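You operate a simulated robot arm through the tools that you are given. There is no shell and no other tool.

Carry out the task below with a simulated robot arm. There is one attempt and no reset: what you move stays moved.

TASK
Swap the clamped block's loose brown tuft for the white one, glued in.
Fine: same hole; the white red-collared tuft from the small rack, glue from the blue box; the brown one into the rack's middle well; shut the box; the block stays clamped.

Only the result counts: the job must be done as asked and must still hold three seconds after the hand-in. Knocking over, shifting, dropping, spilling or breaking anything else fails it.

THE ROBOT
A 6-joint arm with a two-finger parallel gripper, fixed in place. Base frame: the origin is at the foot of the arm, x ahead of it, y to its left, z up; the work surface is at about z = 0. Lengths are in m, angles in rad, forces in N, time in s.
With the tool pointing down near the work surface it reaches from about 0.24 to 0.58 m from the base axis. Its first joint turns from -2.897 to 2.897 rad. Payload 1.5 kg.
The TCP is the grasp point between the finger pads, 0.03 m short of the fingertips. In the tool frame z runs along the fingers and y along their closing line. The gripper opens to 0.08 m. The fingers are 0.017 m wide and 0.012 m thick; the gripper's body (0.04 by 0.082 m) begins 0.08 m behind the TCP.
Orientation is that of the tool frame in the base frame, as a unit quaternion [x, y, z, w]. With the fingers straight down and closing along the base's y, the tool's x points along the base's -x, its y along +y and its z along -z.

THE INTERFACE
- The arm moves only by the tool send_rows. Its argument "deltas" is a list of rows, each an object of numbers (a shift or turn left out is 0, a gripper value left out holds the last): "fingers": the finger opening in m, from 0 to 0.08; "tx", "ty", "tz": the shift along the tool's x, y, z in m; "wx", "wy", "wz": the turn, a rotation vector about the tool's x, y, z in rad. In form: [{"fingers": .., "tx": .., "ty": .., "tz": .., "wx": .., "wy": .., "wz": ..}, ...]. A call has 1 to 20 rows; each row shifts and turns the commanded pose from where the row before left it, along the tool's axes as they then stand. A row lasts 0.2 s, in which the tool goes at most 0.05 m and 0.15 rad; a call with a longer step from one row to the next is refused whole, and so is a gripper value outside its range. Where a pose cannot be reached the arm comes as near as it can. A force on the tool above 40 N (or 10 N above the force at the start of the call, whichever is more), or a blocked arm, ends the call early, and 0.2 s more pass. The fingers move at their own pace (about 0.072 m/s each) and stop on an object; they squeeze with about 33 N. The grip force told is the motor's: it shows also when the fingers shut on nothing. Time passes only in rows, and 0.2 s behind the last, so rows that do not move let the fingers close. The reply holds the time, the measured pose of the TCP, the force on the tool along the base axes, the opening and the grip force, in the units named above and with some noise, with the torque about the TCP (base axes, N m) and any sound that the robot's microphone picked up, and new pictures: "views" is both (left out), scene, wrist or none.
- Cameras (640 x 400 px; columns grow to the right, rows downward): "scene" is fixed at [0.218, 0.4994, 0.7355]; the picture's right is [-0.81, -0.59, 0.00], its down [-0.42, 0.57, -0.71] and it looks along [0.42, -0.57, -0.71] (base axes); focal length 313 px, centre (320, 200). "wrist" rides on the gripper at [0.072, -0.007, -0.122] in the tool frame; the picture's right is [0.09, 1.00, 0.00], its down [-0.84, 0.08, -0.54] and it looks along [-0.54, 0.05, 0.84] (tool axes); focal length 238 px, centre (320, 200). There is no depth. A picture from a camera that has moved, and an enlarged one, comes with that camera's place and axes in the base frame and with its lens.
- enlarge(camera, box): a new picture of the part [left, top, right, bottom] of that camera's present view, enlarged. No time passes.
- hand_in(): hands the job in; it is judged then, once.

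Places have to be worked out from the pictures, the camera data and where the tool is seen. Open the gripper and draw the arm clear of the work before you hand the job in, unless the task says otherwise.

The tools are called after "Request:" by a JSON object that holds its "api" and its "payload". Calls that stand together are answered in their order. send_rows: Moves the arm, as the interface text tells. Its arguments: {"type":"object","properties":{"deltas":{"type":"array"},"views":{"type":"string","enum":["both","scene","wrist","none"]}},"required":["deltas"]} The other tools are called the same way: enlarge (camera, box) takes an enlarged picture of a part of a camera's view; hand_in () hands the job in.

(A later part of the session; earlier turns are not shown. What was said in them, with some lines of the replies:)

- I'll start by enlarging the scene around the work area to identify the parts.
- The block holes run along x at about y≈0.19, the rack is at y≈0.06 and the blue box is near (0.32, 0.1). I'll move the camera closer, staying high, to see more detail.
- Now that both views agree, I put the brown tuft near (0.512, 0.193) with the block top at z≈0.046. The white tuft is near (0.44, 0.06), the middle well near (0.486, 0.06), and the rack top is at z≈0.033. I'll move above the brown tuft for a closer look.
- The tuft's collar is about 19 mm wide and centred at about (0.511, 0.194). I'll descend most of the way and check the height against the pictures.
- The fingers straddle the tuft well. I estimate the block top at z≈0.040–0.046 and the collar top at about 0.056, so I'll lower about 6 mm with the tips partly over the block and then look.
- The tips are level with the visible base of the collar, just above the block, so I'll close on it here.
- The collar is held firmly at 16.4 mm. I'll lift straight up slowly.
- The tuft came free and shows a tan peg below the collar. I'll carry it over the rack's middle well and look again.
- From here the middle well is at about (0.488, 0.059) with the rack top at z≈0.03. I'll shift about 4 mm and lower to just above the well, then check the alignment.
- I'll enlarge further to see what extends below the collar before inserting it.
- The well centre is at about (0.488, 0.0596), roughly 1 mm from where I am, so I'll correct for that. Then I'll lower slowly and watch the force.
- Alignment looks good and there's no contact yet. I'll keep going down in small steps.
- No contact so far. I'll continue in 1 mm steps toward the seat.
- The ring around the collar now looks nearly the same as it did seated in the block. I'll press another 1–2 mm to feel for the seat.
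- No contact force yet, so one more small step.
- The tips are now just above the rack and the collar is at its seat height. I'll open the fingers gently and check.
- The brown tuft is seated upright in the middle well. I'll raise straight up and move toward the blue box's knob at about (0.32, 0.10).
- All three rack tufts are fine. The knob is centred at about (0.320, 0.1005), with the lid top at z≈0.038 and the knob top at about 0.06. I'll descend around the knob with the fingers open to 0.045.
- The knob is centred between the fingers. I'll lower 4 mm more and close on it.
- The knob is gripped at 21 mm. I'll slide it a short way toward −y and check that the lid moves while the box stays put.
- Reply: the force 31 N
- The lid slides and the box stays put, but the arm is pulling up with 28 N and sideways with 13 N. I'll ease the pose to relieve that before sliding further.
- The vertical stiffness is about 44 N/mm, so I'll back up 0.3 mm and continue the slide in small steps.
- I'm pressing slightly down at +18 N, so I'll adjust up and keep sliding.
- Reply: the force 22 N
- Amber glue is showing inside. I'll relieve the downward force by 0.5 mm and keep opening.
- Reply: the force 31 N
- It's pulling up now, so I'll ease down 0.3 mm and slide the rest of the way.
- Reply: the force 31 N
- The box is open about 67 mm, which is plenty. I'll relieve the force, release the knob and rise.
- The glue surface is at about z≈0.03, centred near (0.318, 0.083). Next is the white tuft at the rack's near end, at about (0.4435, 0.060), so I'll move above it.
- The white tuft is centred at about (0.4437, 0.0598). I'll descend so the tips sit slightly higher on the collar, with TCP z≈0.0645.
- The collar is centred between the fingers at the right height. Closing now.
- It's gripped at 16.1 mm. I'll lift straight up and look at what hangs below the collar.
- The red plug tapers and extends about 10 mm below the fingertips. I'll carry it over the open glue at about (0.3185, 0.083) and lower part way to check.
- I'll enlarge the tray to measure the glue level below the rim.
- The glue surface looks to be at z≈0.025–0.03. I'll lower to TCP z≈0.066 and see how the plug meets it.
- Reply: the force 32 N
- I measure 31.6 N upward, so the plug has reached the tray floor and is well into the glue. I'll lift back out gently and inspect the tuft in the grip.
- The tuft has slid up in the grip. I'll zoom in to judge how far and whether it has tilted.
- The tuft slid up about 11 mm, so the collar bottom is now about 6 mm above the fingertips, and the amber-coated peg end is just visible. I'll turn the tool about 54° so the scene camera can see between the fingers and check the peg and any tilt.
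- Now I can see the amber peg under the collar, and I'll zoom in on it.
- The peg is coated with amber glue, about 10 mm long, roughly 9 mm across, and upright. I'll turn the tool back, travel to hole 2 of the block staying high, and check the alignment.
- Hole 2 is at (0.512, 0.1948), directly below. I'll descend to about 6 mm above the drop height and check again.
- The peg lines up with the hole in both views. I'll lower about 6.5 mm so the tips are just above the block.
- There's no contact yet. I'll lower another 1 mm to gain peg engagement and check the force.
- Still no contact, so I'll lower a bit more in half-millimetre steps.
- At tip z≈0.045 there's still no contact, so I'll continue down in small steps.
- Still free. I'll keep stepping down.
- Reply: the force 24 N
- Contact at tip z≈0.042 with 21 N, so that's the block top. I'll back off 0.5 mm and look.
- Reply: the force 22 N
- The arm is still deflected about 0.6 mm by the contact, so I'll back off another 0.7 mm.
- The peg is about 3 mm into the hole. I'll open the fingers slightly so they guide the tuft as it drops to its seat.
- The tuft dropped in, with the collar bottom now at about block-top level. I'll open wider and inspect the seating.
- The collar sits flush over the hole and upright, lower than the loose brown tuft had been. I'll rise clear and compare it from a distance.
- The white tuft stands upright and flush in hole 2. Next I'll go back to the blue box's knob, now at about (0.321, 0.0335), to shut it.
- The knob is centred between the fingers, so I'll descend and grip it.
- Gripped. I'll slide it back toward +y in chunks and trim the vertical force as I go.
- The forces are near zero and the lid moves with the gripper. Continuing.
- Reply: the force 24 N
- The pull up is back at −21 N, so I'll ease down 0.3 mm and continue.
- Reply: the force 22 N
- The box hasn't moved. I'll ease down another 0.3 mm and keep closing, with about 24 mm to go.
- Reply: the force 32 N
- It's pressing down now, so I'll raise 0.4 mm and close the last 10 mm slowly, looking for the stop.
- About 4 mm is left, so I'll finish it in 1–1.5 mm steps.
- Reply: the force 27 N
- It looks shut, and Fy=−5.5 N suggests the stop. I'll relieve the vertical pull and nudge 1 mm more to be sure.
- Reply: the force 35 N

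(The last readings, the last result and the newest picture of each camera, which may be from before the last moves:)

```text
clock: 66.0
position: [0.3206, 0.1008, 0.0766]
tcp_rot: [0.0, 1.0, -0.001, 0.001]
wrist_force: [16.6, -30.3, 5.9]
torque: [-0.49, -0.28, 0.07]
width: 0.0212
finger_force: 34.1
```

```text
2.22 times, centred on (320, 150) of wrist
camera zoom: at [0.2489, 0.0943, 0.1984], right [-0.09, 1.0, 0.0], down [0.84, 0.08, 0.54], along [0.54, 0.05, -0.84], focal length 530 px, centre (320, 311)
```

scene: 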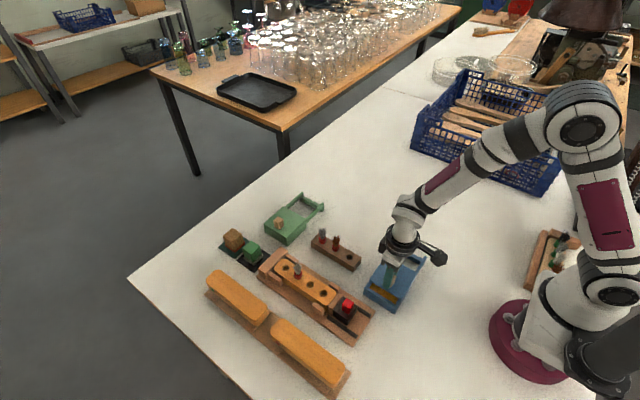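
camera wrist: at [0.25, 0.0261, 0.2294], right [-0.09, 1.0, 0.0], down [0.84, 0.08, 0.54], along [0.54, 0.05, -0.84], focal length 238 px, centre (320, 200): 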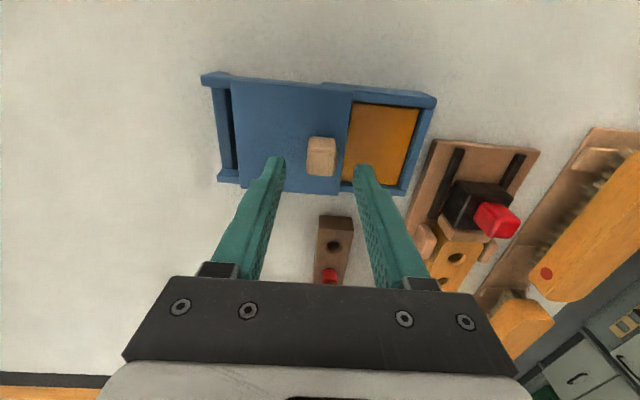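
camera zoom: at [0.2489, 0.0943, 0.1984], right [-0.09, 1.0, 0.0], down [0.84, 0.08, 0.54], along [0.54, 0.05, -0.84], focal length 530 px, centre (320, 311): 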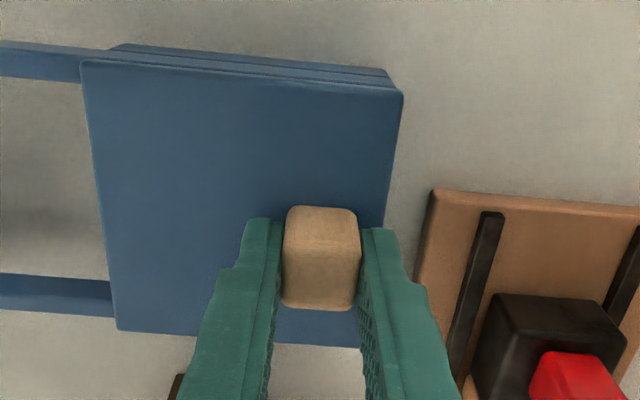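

The lid is against its stop at Fy −30 N and fully shut. I'll back off to relieve the force, release the knob and rise.

Request:
{"api": "send_rows", "payload": {"deltas": [{"ty": -0.0008, "tx": -0.0003}, {}, {"fingers": 0.03}, {"fingers": 0.046}, {}, {"tz": -0.02}, {"tz": -0.03}, {"tz": -0.04}, {"tz": -0.04}, {}]}}

Request:
{"api": "enlarge", "payload": {"camera": "scene", "box": [350, 225, 440, 320]}}

Request:
{"api": "enlarge", "payload": {"camera": "scene", "box": [250, 220, 370, 340]}}

Request:
{"api": "enlarge", "payload": {"camera": "scene", "box": [275, 250, 315, 290]}}

```text
clock: 68.2
position: [0.3194, 0.1009, 0.2064]
tcp_rot: [0.002, 1.0, 0.0, 0.0]
wrist_force: [0.3, 0.1, -0.1]
torque: [0.0, 0.0, -0.02]
width: 0.0462
finger_force: 0.1
camera wrist: at [0.2482, 0.0935, 0.3292], right [-0.09, 1.0, 0.0], down [0.84, 0.08, 0.54], along [0.54, 0.05, -0.84], focal length 238 px, centre (320, 200)
```

scene: 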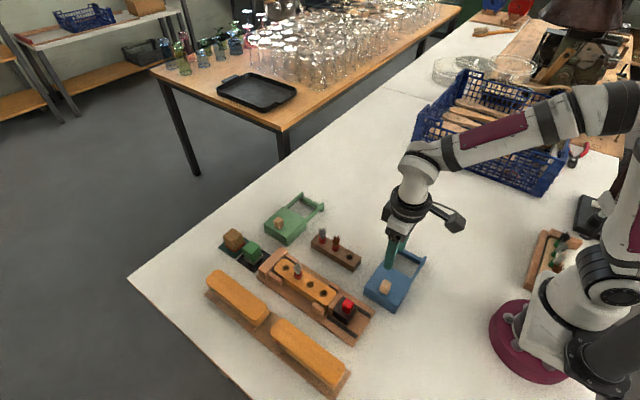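
wrist: 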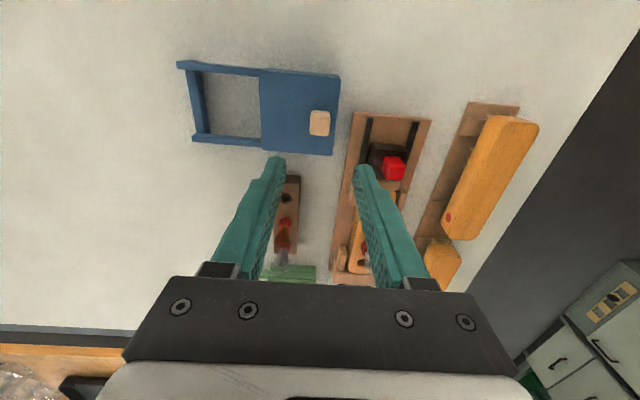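

```text
4.21 times, centred on (395, 272) of scene
camera zoom: at [0.218, 0.4994, 0.7355], right [-0.81, -0.59, 0.0], down [-0.42, 0.57, -0.71], along [0.42, -0.57, -0.71], focal length 1319 px, centre (4, -105)
```

zoom: 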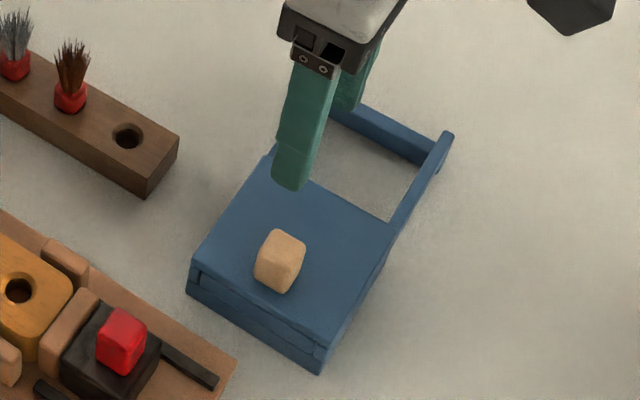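

```text
3.33 times, centred on (310, 280) of scene
camera zoom: at [0.218, 0.4994, 0.7355], right [-0.81, -0.59, 0.0], down [-0.42, 0.57, -0.71], along [0.42, -0.57, -0.71], focal length 1044 px, centre (353, -67)
```

zoom: 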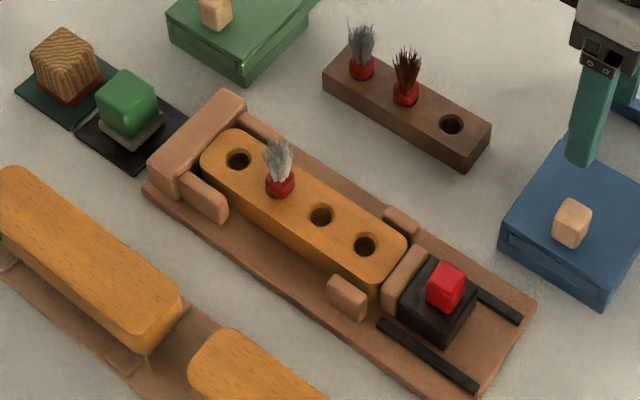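

```text
10.00 times, centred on (295, 270) of scene
camera zoom: at [0.218, 0.4994, 0.7355], right [-0.81, -0.59, 0.0], down [-0.42, 0.57, -0.71], along [0.42, -0.57, -0.71], focal length 3132 px, centre (570, -500)
```

zoom: 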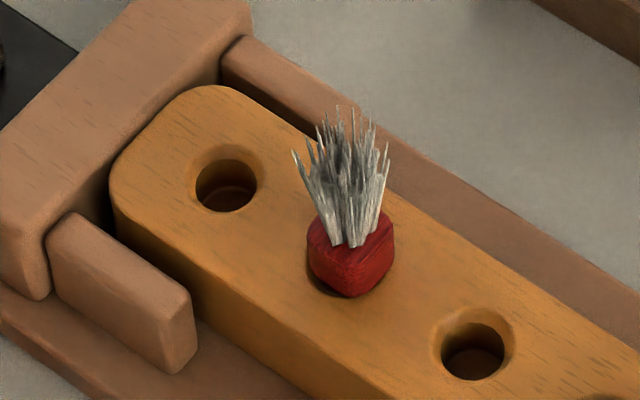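

The box is shut and everything else is in place. I want a closer look at how the white tuft is seated, because there may be a slight dark gap under its left side. I'll move back above it.

Request:
{"api": "send_rows", "payload": {"deltas": [{"fingers": 0.06, "tx": -0.032, "ty": 0.0156}, {"tx": -0.032, "ty": 0.0156}, {"tx": -0.032, "ty": 0.0156}, {"tx": -0.032, "ty": 0.0156}, {"tx": -0.032, "ty": 0.0156}, {"tx": -0.032, "ty": 0.0156}, {}, {"tz": 0.03}, {"tz": 0.03}, {}, {}]}}

Request:
{"api": "enlarge", "payload": {"camera": "wrist", "box": [285, 90, 355, 180]}}

Request:
{"api": "enlarge", "payload": {"camera": "scene", "box": [283, 255, 313, 285]}}

```text
clock: 70.6
position: [0.5126, 0.194, 0.1446]
tcp_rot: [0.0, 1.0, 0.0, 0.001]
wrist_force: [-0.5, -0.7, 0.6]
torque: [-0.03, 0.01, 0.02]
width: 0.0598
finger_force: 0.0
camera wrist: at [0.4406, 0.187, 0.2675], right [-0.09, 1.0, 0.0], down [0.84, 0.08, 0.54], along [0.54, 0.05, -0.84], focal length 238 px, centre (320, 200)
```

scene: 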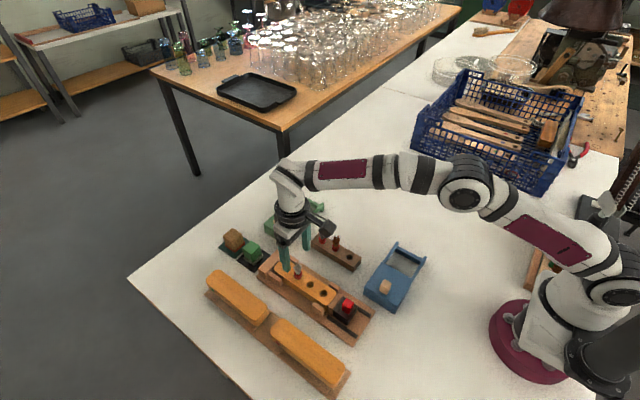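
wrist: 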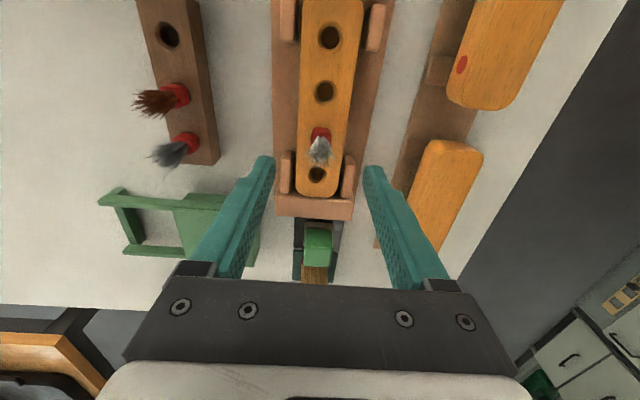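

```text
4.44 times, centred on (320, 135) of wrist
camera zoom: at [0.4406, 0.187, 0.2675], right [-0.09, 1.0, 0.0], down [0.84, 0.08, 0.54], along [0.54, 0.05, -0.84], focal length 1059 px, centre (320, 489)
```

zoom: 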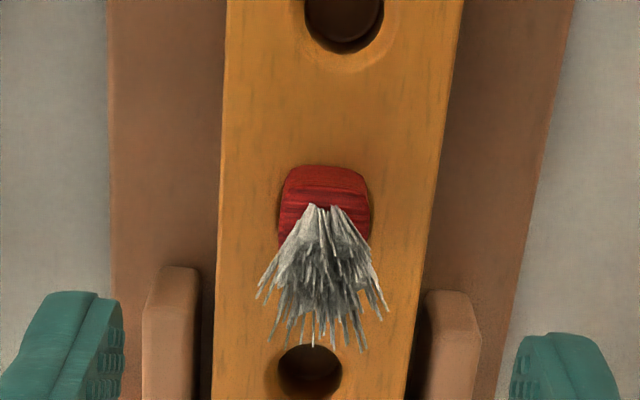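

```text
13.33 times, centred on (298, 270) of scene
camera zoom: at [0.218, 0.4994, 0.7355], right [-0.81, -0.59, 0.0], down [-0.42, 0.57, -0.71], along [0.42, -0.57, -0.71], focal length 4176 px, centre (613, -733)
```

zoom: 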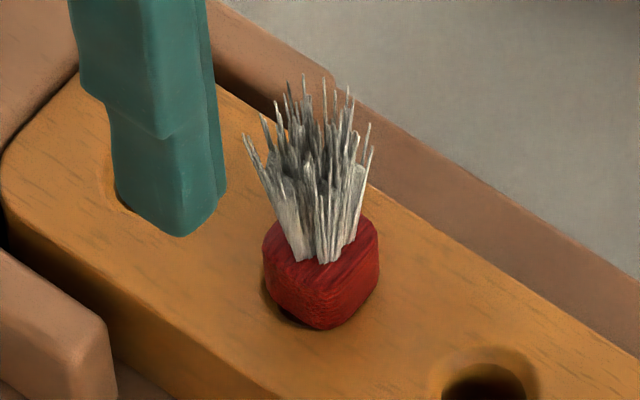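

I'll compare its posture with the seated brown and grey tufts in the rack.

Request:
{"api": "enlarge", "payload": {"camera": "scene", "box": [320, 228, 350, 258]}}

Request:
{"api": "enlarge", "payload": {"camera": "wrist", "box": [300, 120, 340, 165]}}

Request:
{"api": "enlarge", "payload": {"camera": "scene", "box": [289, 262, 307, 280]}}

```text
13.33 times, centred on (335, 243) of scene
camera zoom: at [0.218, 0.4994, 0.7355], right [-0.81, -0.59, 0.0], down [-0.42, 0.57, -0.71], along [0.42, -0.57, -0.71], focal length 4176 px, centre (120, -373)
```

zoom: 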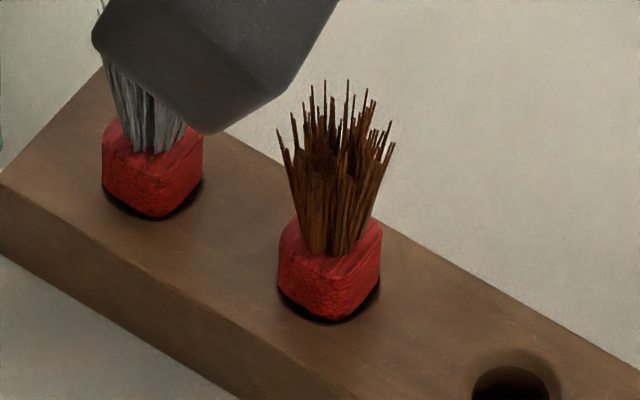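

```text
8.89 times, centred on (320, 142) of wrist
camera zoom: at [0.4406, 0.187, 0.2675], right [-0.09, 1.0, 0.0], down [0.84, 0.08, 0.54], along [0.54, 0.05, -0.84], focal length 2119 px, centre (320, 711)
```

zoom: 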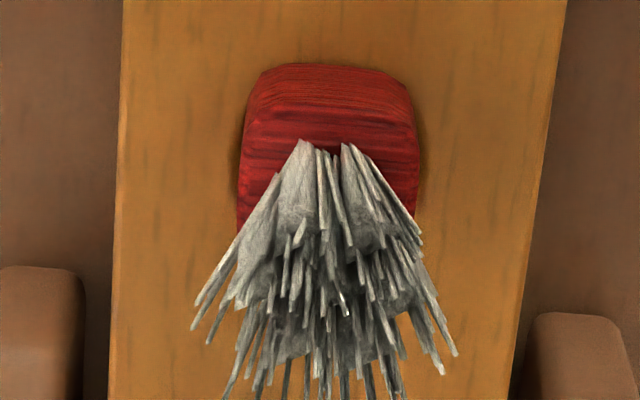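

```text
16.00 times, centred on (298, 271) of scene
camera zoom: at [0.218, 0.4994, 0.7355], right [-0.81, -0.59, 0.0], down [-0.42, 0.57, -0.71], along [0.42, -0.57, -0.71], focal length 5012 px, centre (672, -936)
```

zoom: 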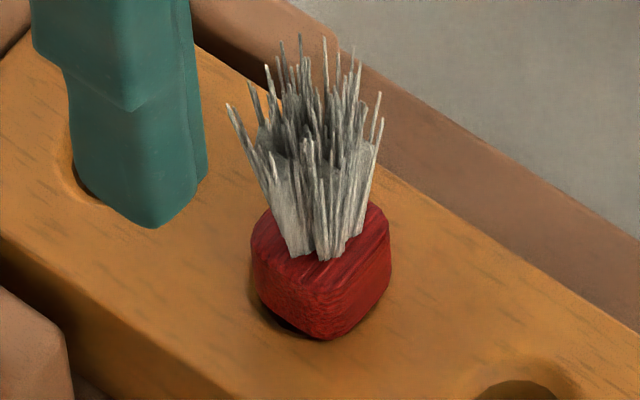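

The white tuft leans slightly toward the robot, with a small gap on its +x side. I'll turn the tool 90° so the wrist camera views it from the +y side, which is also the right orientation to square it up if needed.

Request:
{"api": "send_rows", "payload": {"deltas": [{"wz": 0.1428}, {"wz": 0.1428}, {"wz": 0.1428}, {"wz": 0.1428}, {"wz": 0.1428}, {"wz": 0.1428}, {"wz": 0.1428}, {"wz": 0.1428}, {"wz": 0.1428}, {"wz": 0.1428}, {"wz": 0.1428}, {}, {}]}}

Request:
{"api": "enlarge", "payload": {"camera": "wrist", "box": [280, 90, 360, 190]}}

Request:
{"api": "enlarge", "payload": {"camera": "scene", "box": [283, 255, 313, 285]}}

```text
clock: 73.4
position: [0.512, 0.1938, 0.1452]
tcp_rot: [0.708, 0.707, 0.001, 0.0]
wrist_force: [0.0, 1.3, 0.1]
torque: [0.02, 0.0, -0.02]
width: 0.0599
finger_force: 0.1
camera wrist: at [0.5065, 0.2656, 0.268], right [1.0, 0.09, 0.0], down [0.08, -0.84, 0.54], along [0.05, -0.54, -0.84], focal length 238 px, centre (320, 200)
```

scene: 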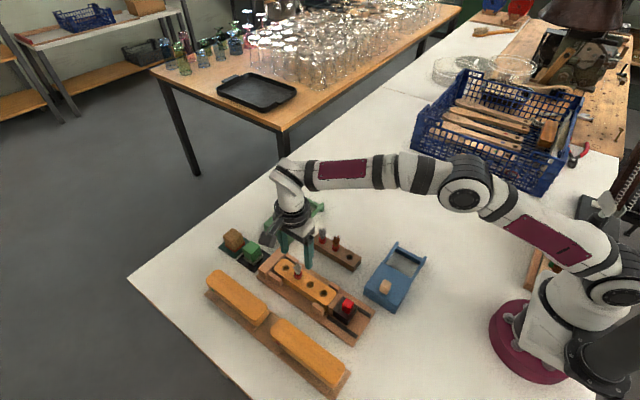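
wrist: 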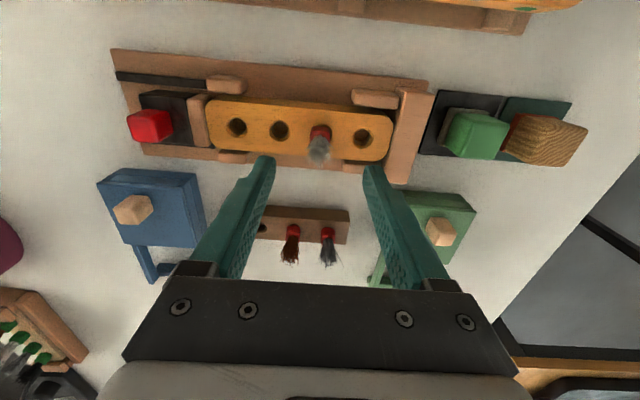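

```text
4.00 times, centred on (320, 140) of wrist
camera zoom: at [0.5065, 0.2656, 0.268], right [1.0, 0.09, 0.0], down [0.08, -0.84, 0.54], along [0.05, -0.54, -0.84], focal length 953 px, centre (320, 440)
```

zoom: 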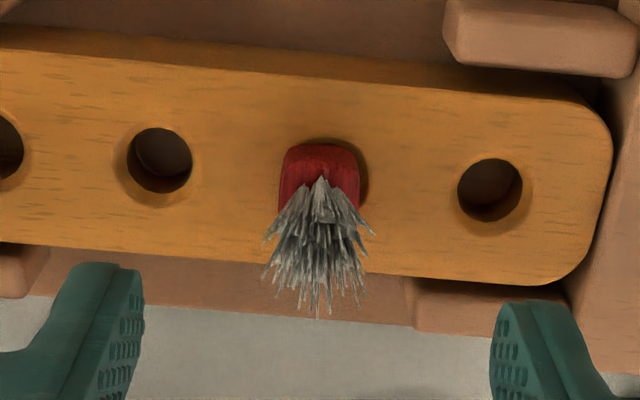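

```text
13.33 times, centred on (298, 270) of scene
camera zoom: at [0.218, 0.4994, 0.7355], right [-0.81, -0.59, 0.0], down [-0.42, 0.57, -0.71], along [0.42, -0.57, -0.71], focal length 4176 px, centre (613, -733)
```

zoom: 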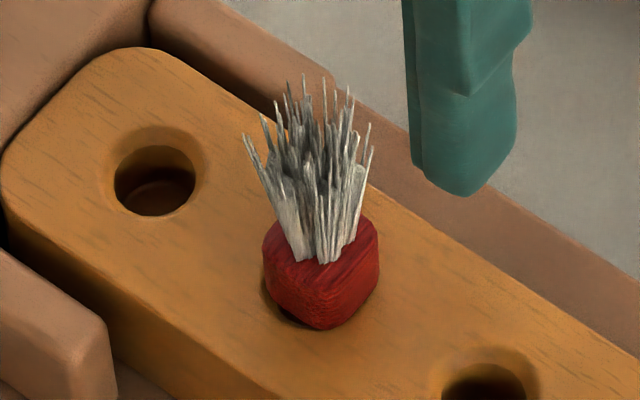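

From this side the bristles stand straight above the collar, so the tuft is upright and sits about 1.5–2 mm toward the robot within the hole's play. It dropped fully and the collar rests at the block surface, so I'll leave the glue undisturbed. I'll rise and draw the arm clear.

Request:
{"api": "send_rows", "payload": {"deltas": [{"tz": -0.03}, {"tz": -0.04}, {"tz": -0.04}, {"tz": -0.04}, {"wz": -0.1428}, {"wz": -0.1428}, {"wz": -0.1428}, {"wz": -0.1428}, {"wz": -0.1428}, {"wz": -0.1428}, {"wz": -0.1428}, {"wz": -0.1428}, {"wz": -0.1428}, {"wz": -0.1428}, {"wz": -0.1428}, {}], "views": "none"}}

Request:
{"api": "send_rows", "payload": {"deltas": [{"fingers": 0.08, "tx": 0.03, "ty": -0.035}, {"tx": 0.03, "ty": -0.035}, {"tx": 0.03, "ty": -0.035}, {"tx": 0.03, "ty": -0.035}, {"tx": 0.03, "ty": -0.035}, {"tx": 0.02, "ty": -0.035}, {}, {}]}}

Request:
{"api": "enlarge", "payload": {"camera": "scene", "box": [200, 180, 440, 340]}}

Request:
{"api": "enlarge", "payload": {"camera": "scene", "box": [275, 250, 315, 290]}}

```text
clock: 76.8
position: [0.4996, 0.1967, 0.2912]
tcp_rot: [0.0, 1.0, 0.0, 0.001]
wrist_force: [0.9, 0.3, -0.6]
torque: [0.0, 0.02, 0.0]
width: 0.0599
finger_force: 0.0
out of reach, approached as far as the arm can: row 4
```

```text
clock: 78.6
position: [0.3289, -0.0124, 0.2897]
tcp_rot: [0.001, 1.0, 0.0, 0.001]
wrist_force: [0.1, -0.1, 0.3]
torque: [-0.01, 0.02, 0.0]
width: 0.0801
finger_force: 0.0
camera wrist: at [0.2578, -0.019, 0.412], right [-0.09, 1.0, 0.0], down [0.84, 0.08, 0.54], along [0.54, 0.05, -0.84], focal length 238 px, centre (320, 200)
```

scene: 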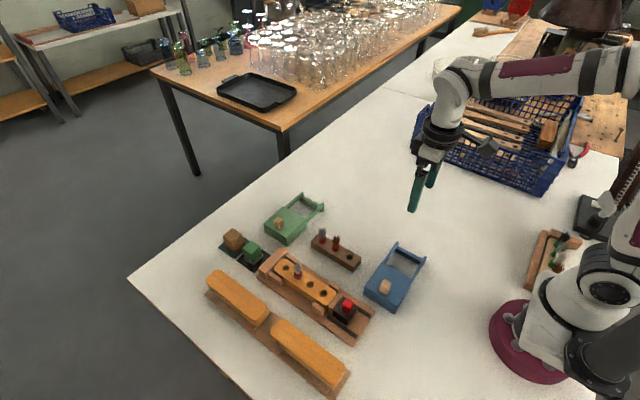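
wrist: 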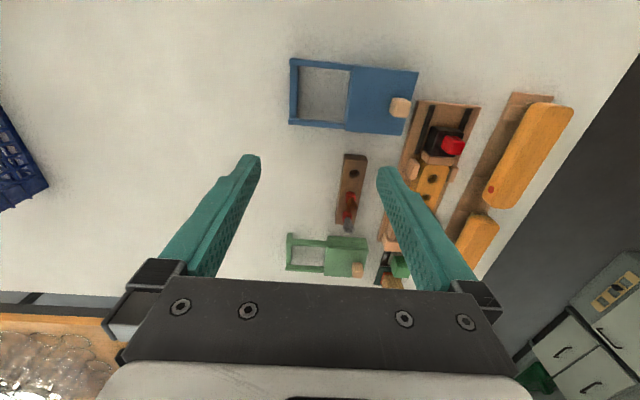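

```text
2.50 times, centred on (320, 260) of scene
camera zoom: at [0.218, 0.4994, 0.7355], right [-0.81, -0.59, 0.0], down [-0.42, 0.57, -0.71], along [0.42, -0.57, -0.71], focal length 783 px, centre (320, 50)
```

zoom: 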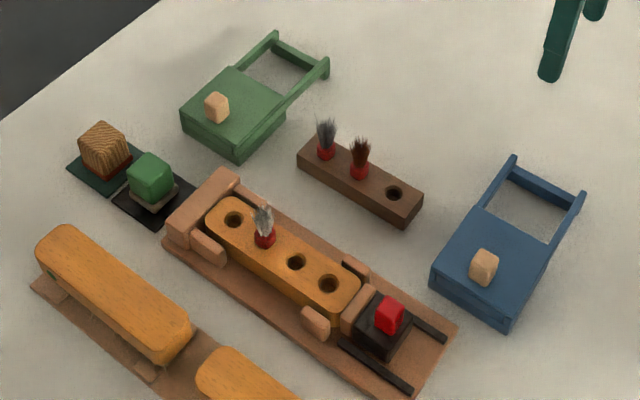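

```text
10.00 times, centred on (295, 270) of scene
camera zoom: at [0.218, 0.4994, 0.7355], right [-0.81, -0.59, 0.0], down [-0.42, 0.57, -0.71], along [0.42, -0.57, -0.71], focal length 3132 px, centre (570, -500)
```

zoom: 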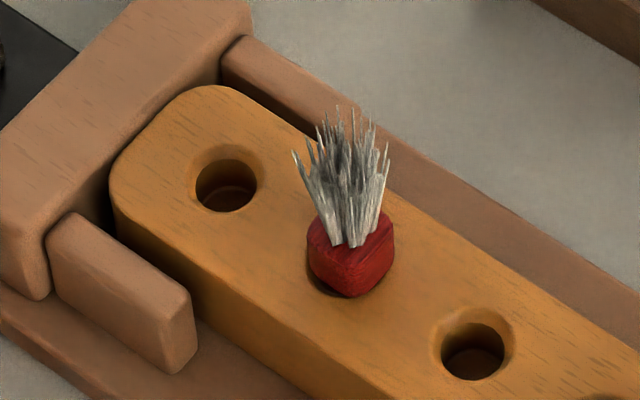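

The white tuft is in hole 2 of the still-clamped block and the brown one is in the rack's middle well. The blue box is shut, nothing else has moved, and the arm is clear with the gripper open, so I'm handing in.

Request:
{"api": "hand_in", "payload": {}}

```text
The job is handed in.
```

I finished the swap and handed the job in; I haven't seen the verdict.

- **White tuft:** it's in the same hole of the block. I dipped its end in the blue box's glue and could see the amber coat before inserting it. It stands close to upright and sits about 1.5–2 mm toward the robot, with a small gap on its far side.
- **Insertion:** the tuft slid up in the gripper during the dip, so I let it drop the last few millimetres into the hole instead of pressing it in. I didn't tug it or press it afterwards, so I haven't tested how well the glue holds.
- **Brown tuft:** it's upright in the rack's middle well.
- **Blue box:** the lid is closed against its stop.
- **Everything else:** the block is still clamped and I saw nothing else shifted. The gripper is open and the arm is clear.
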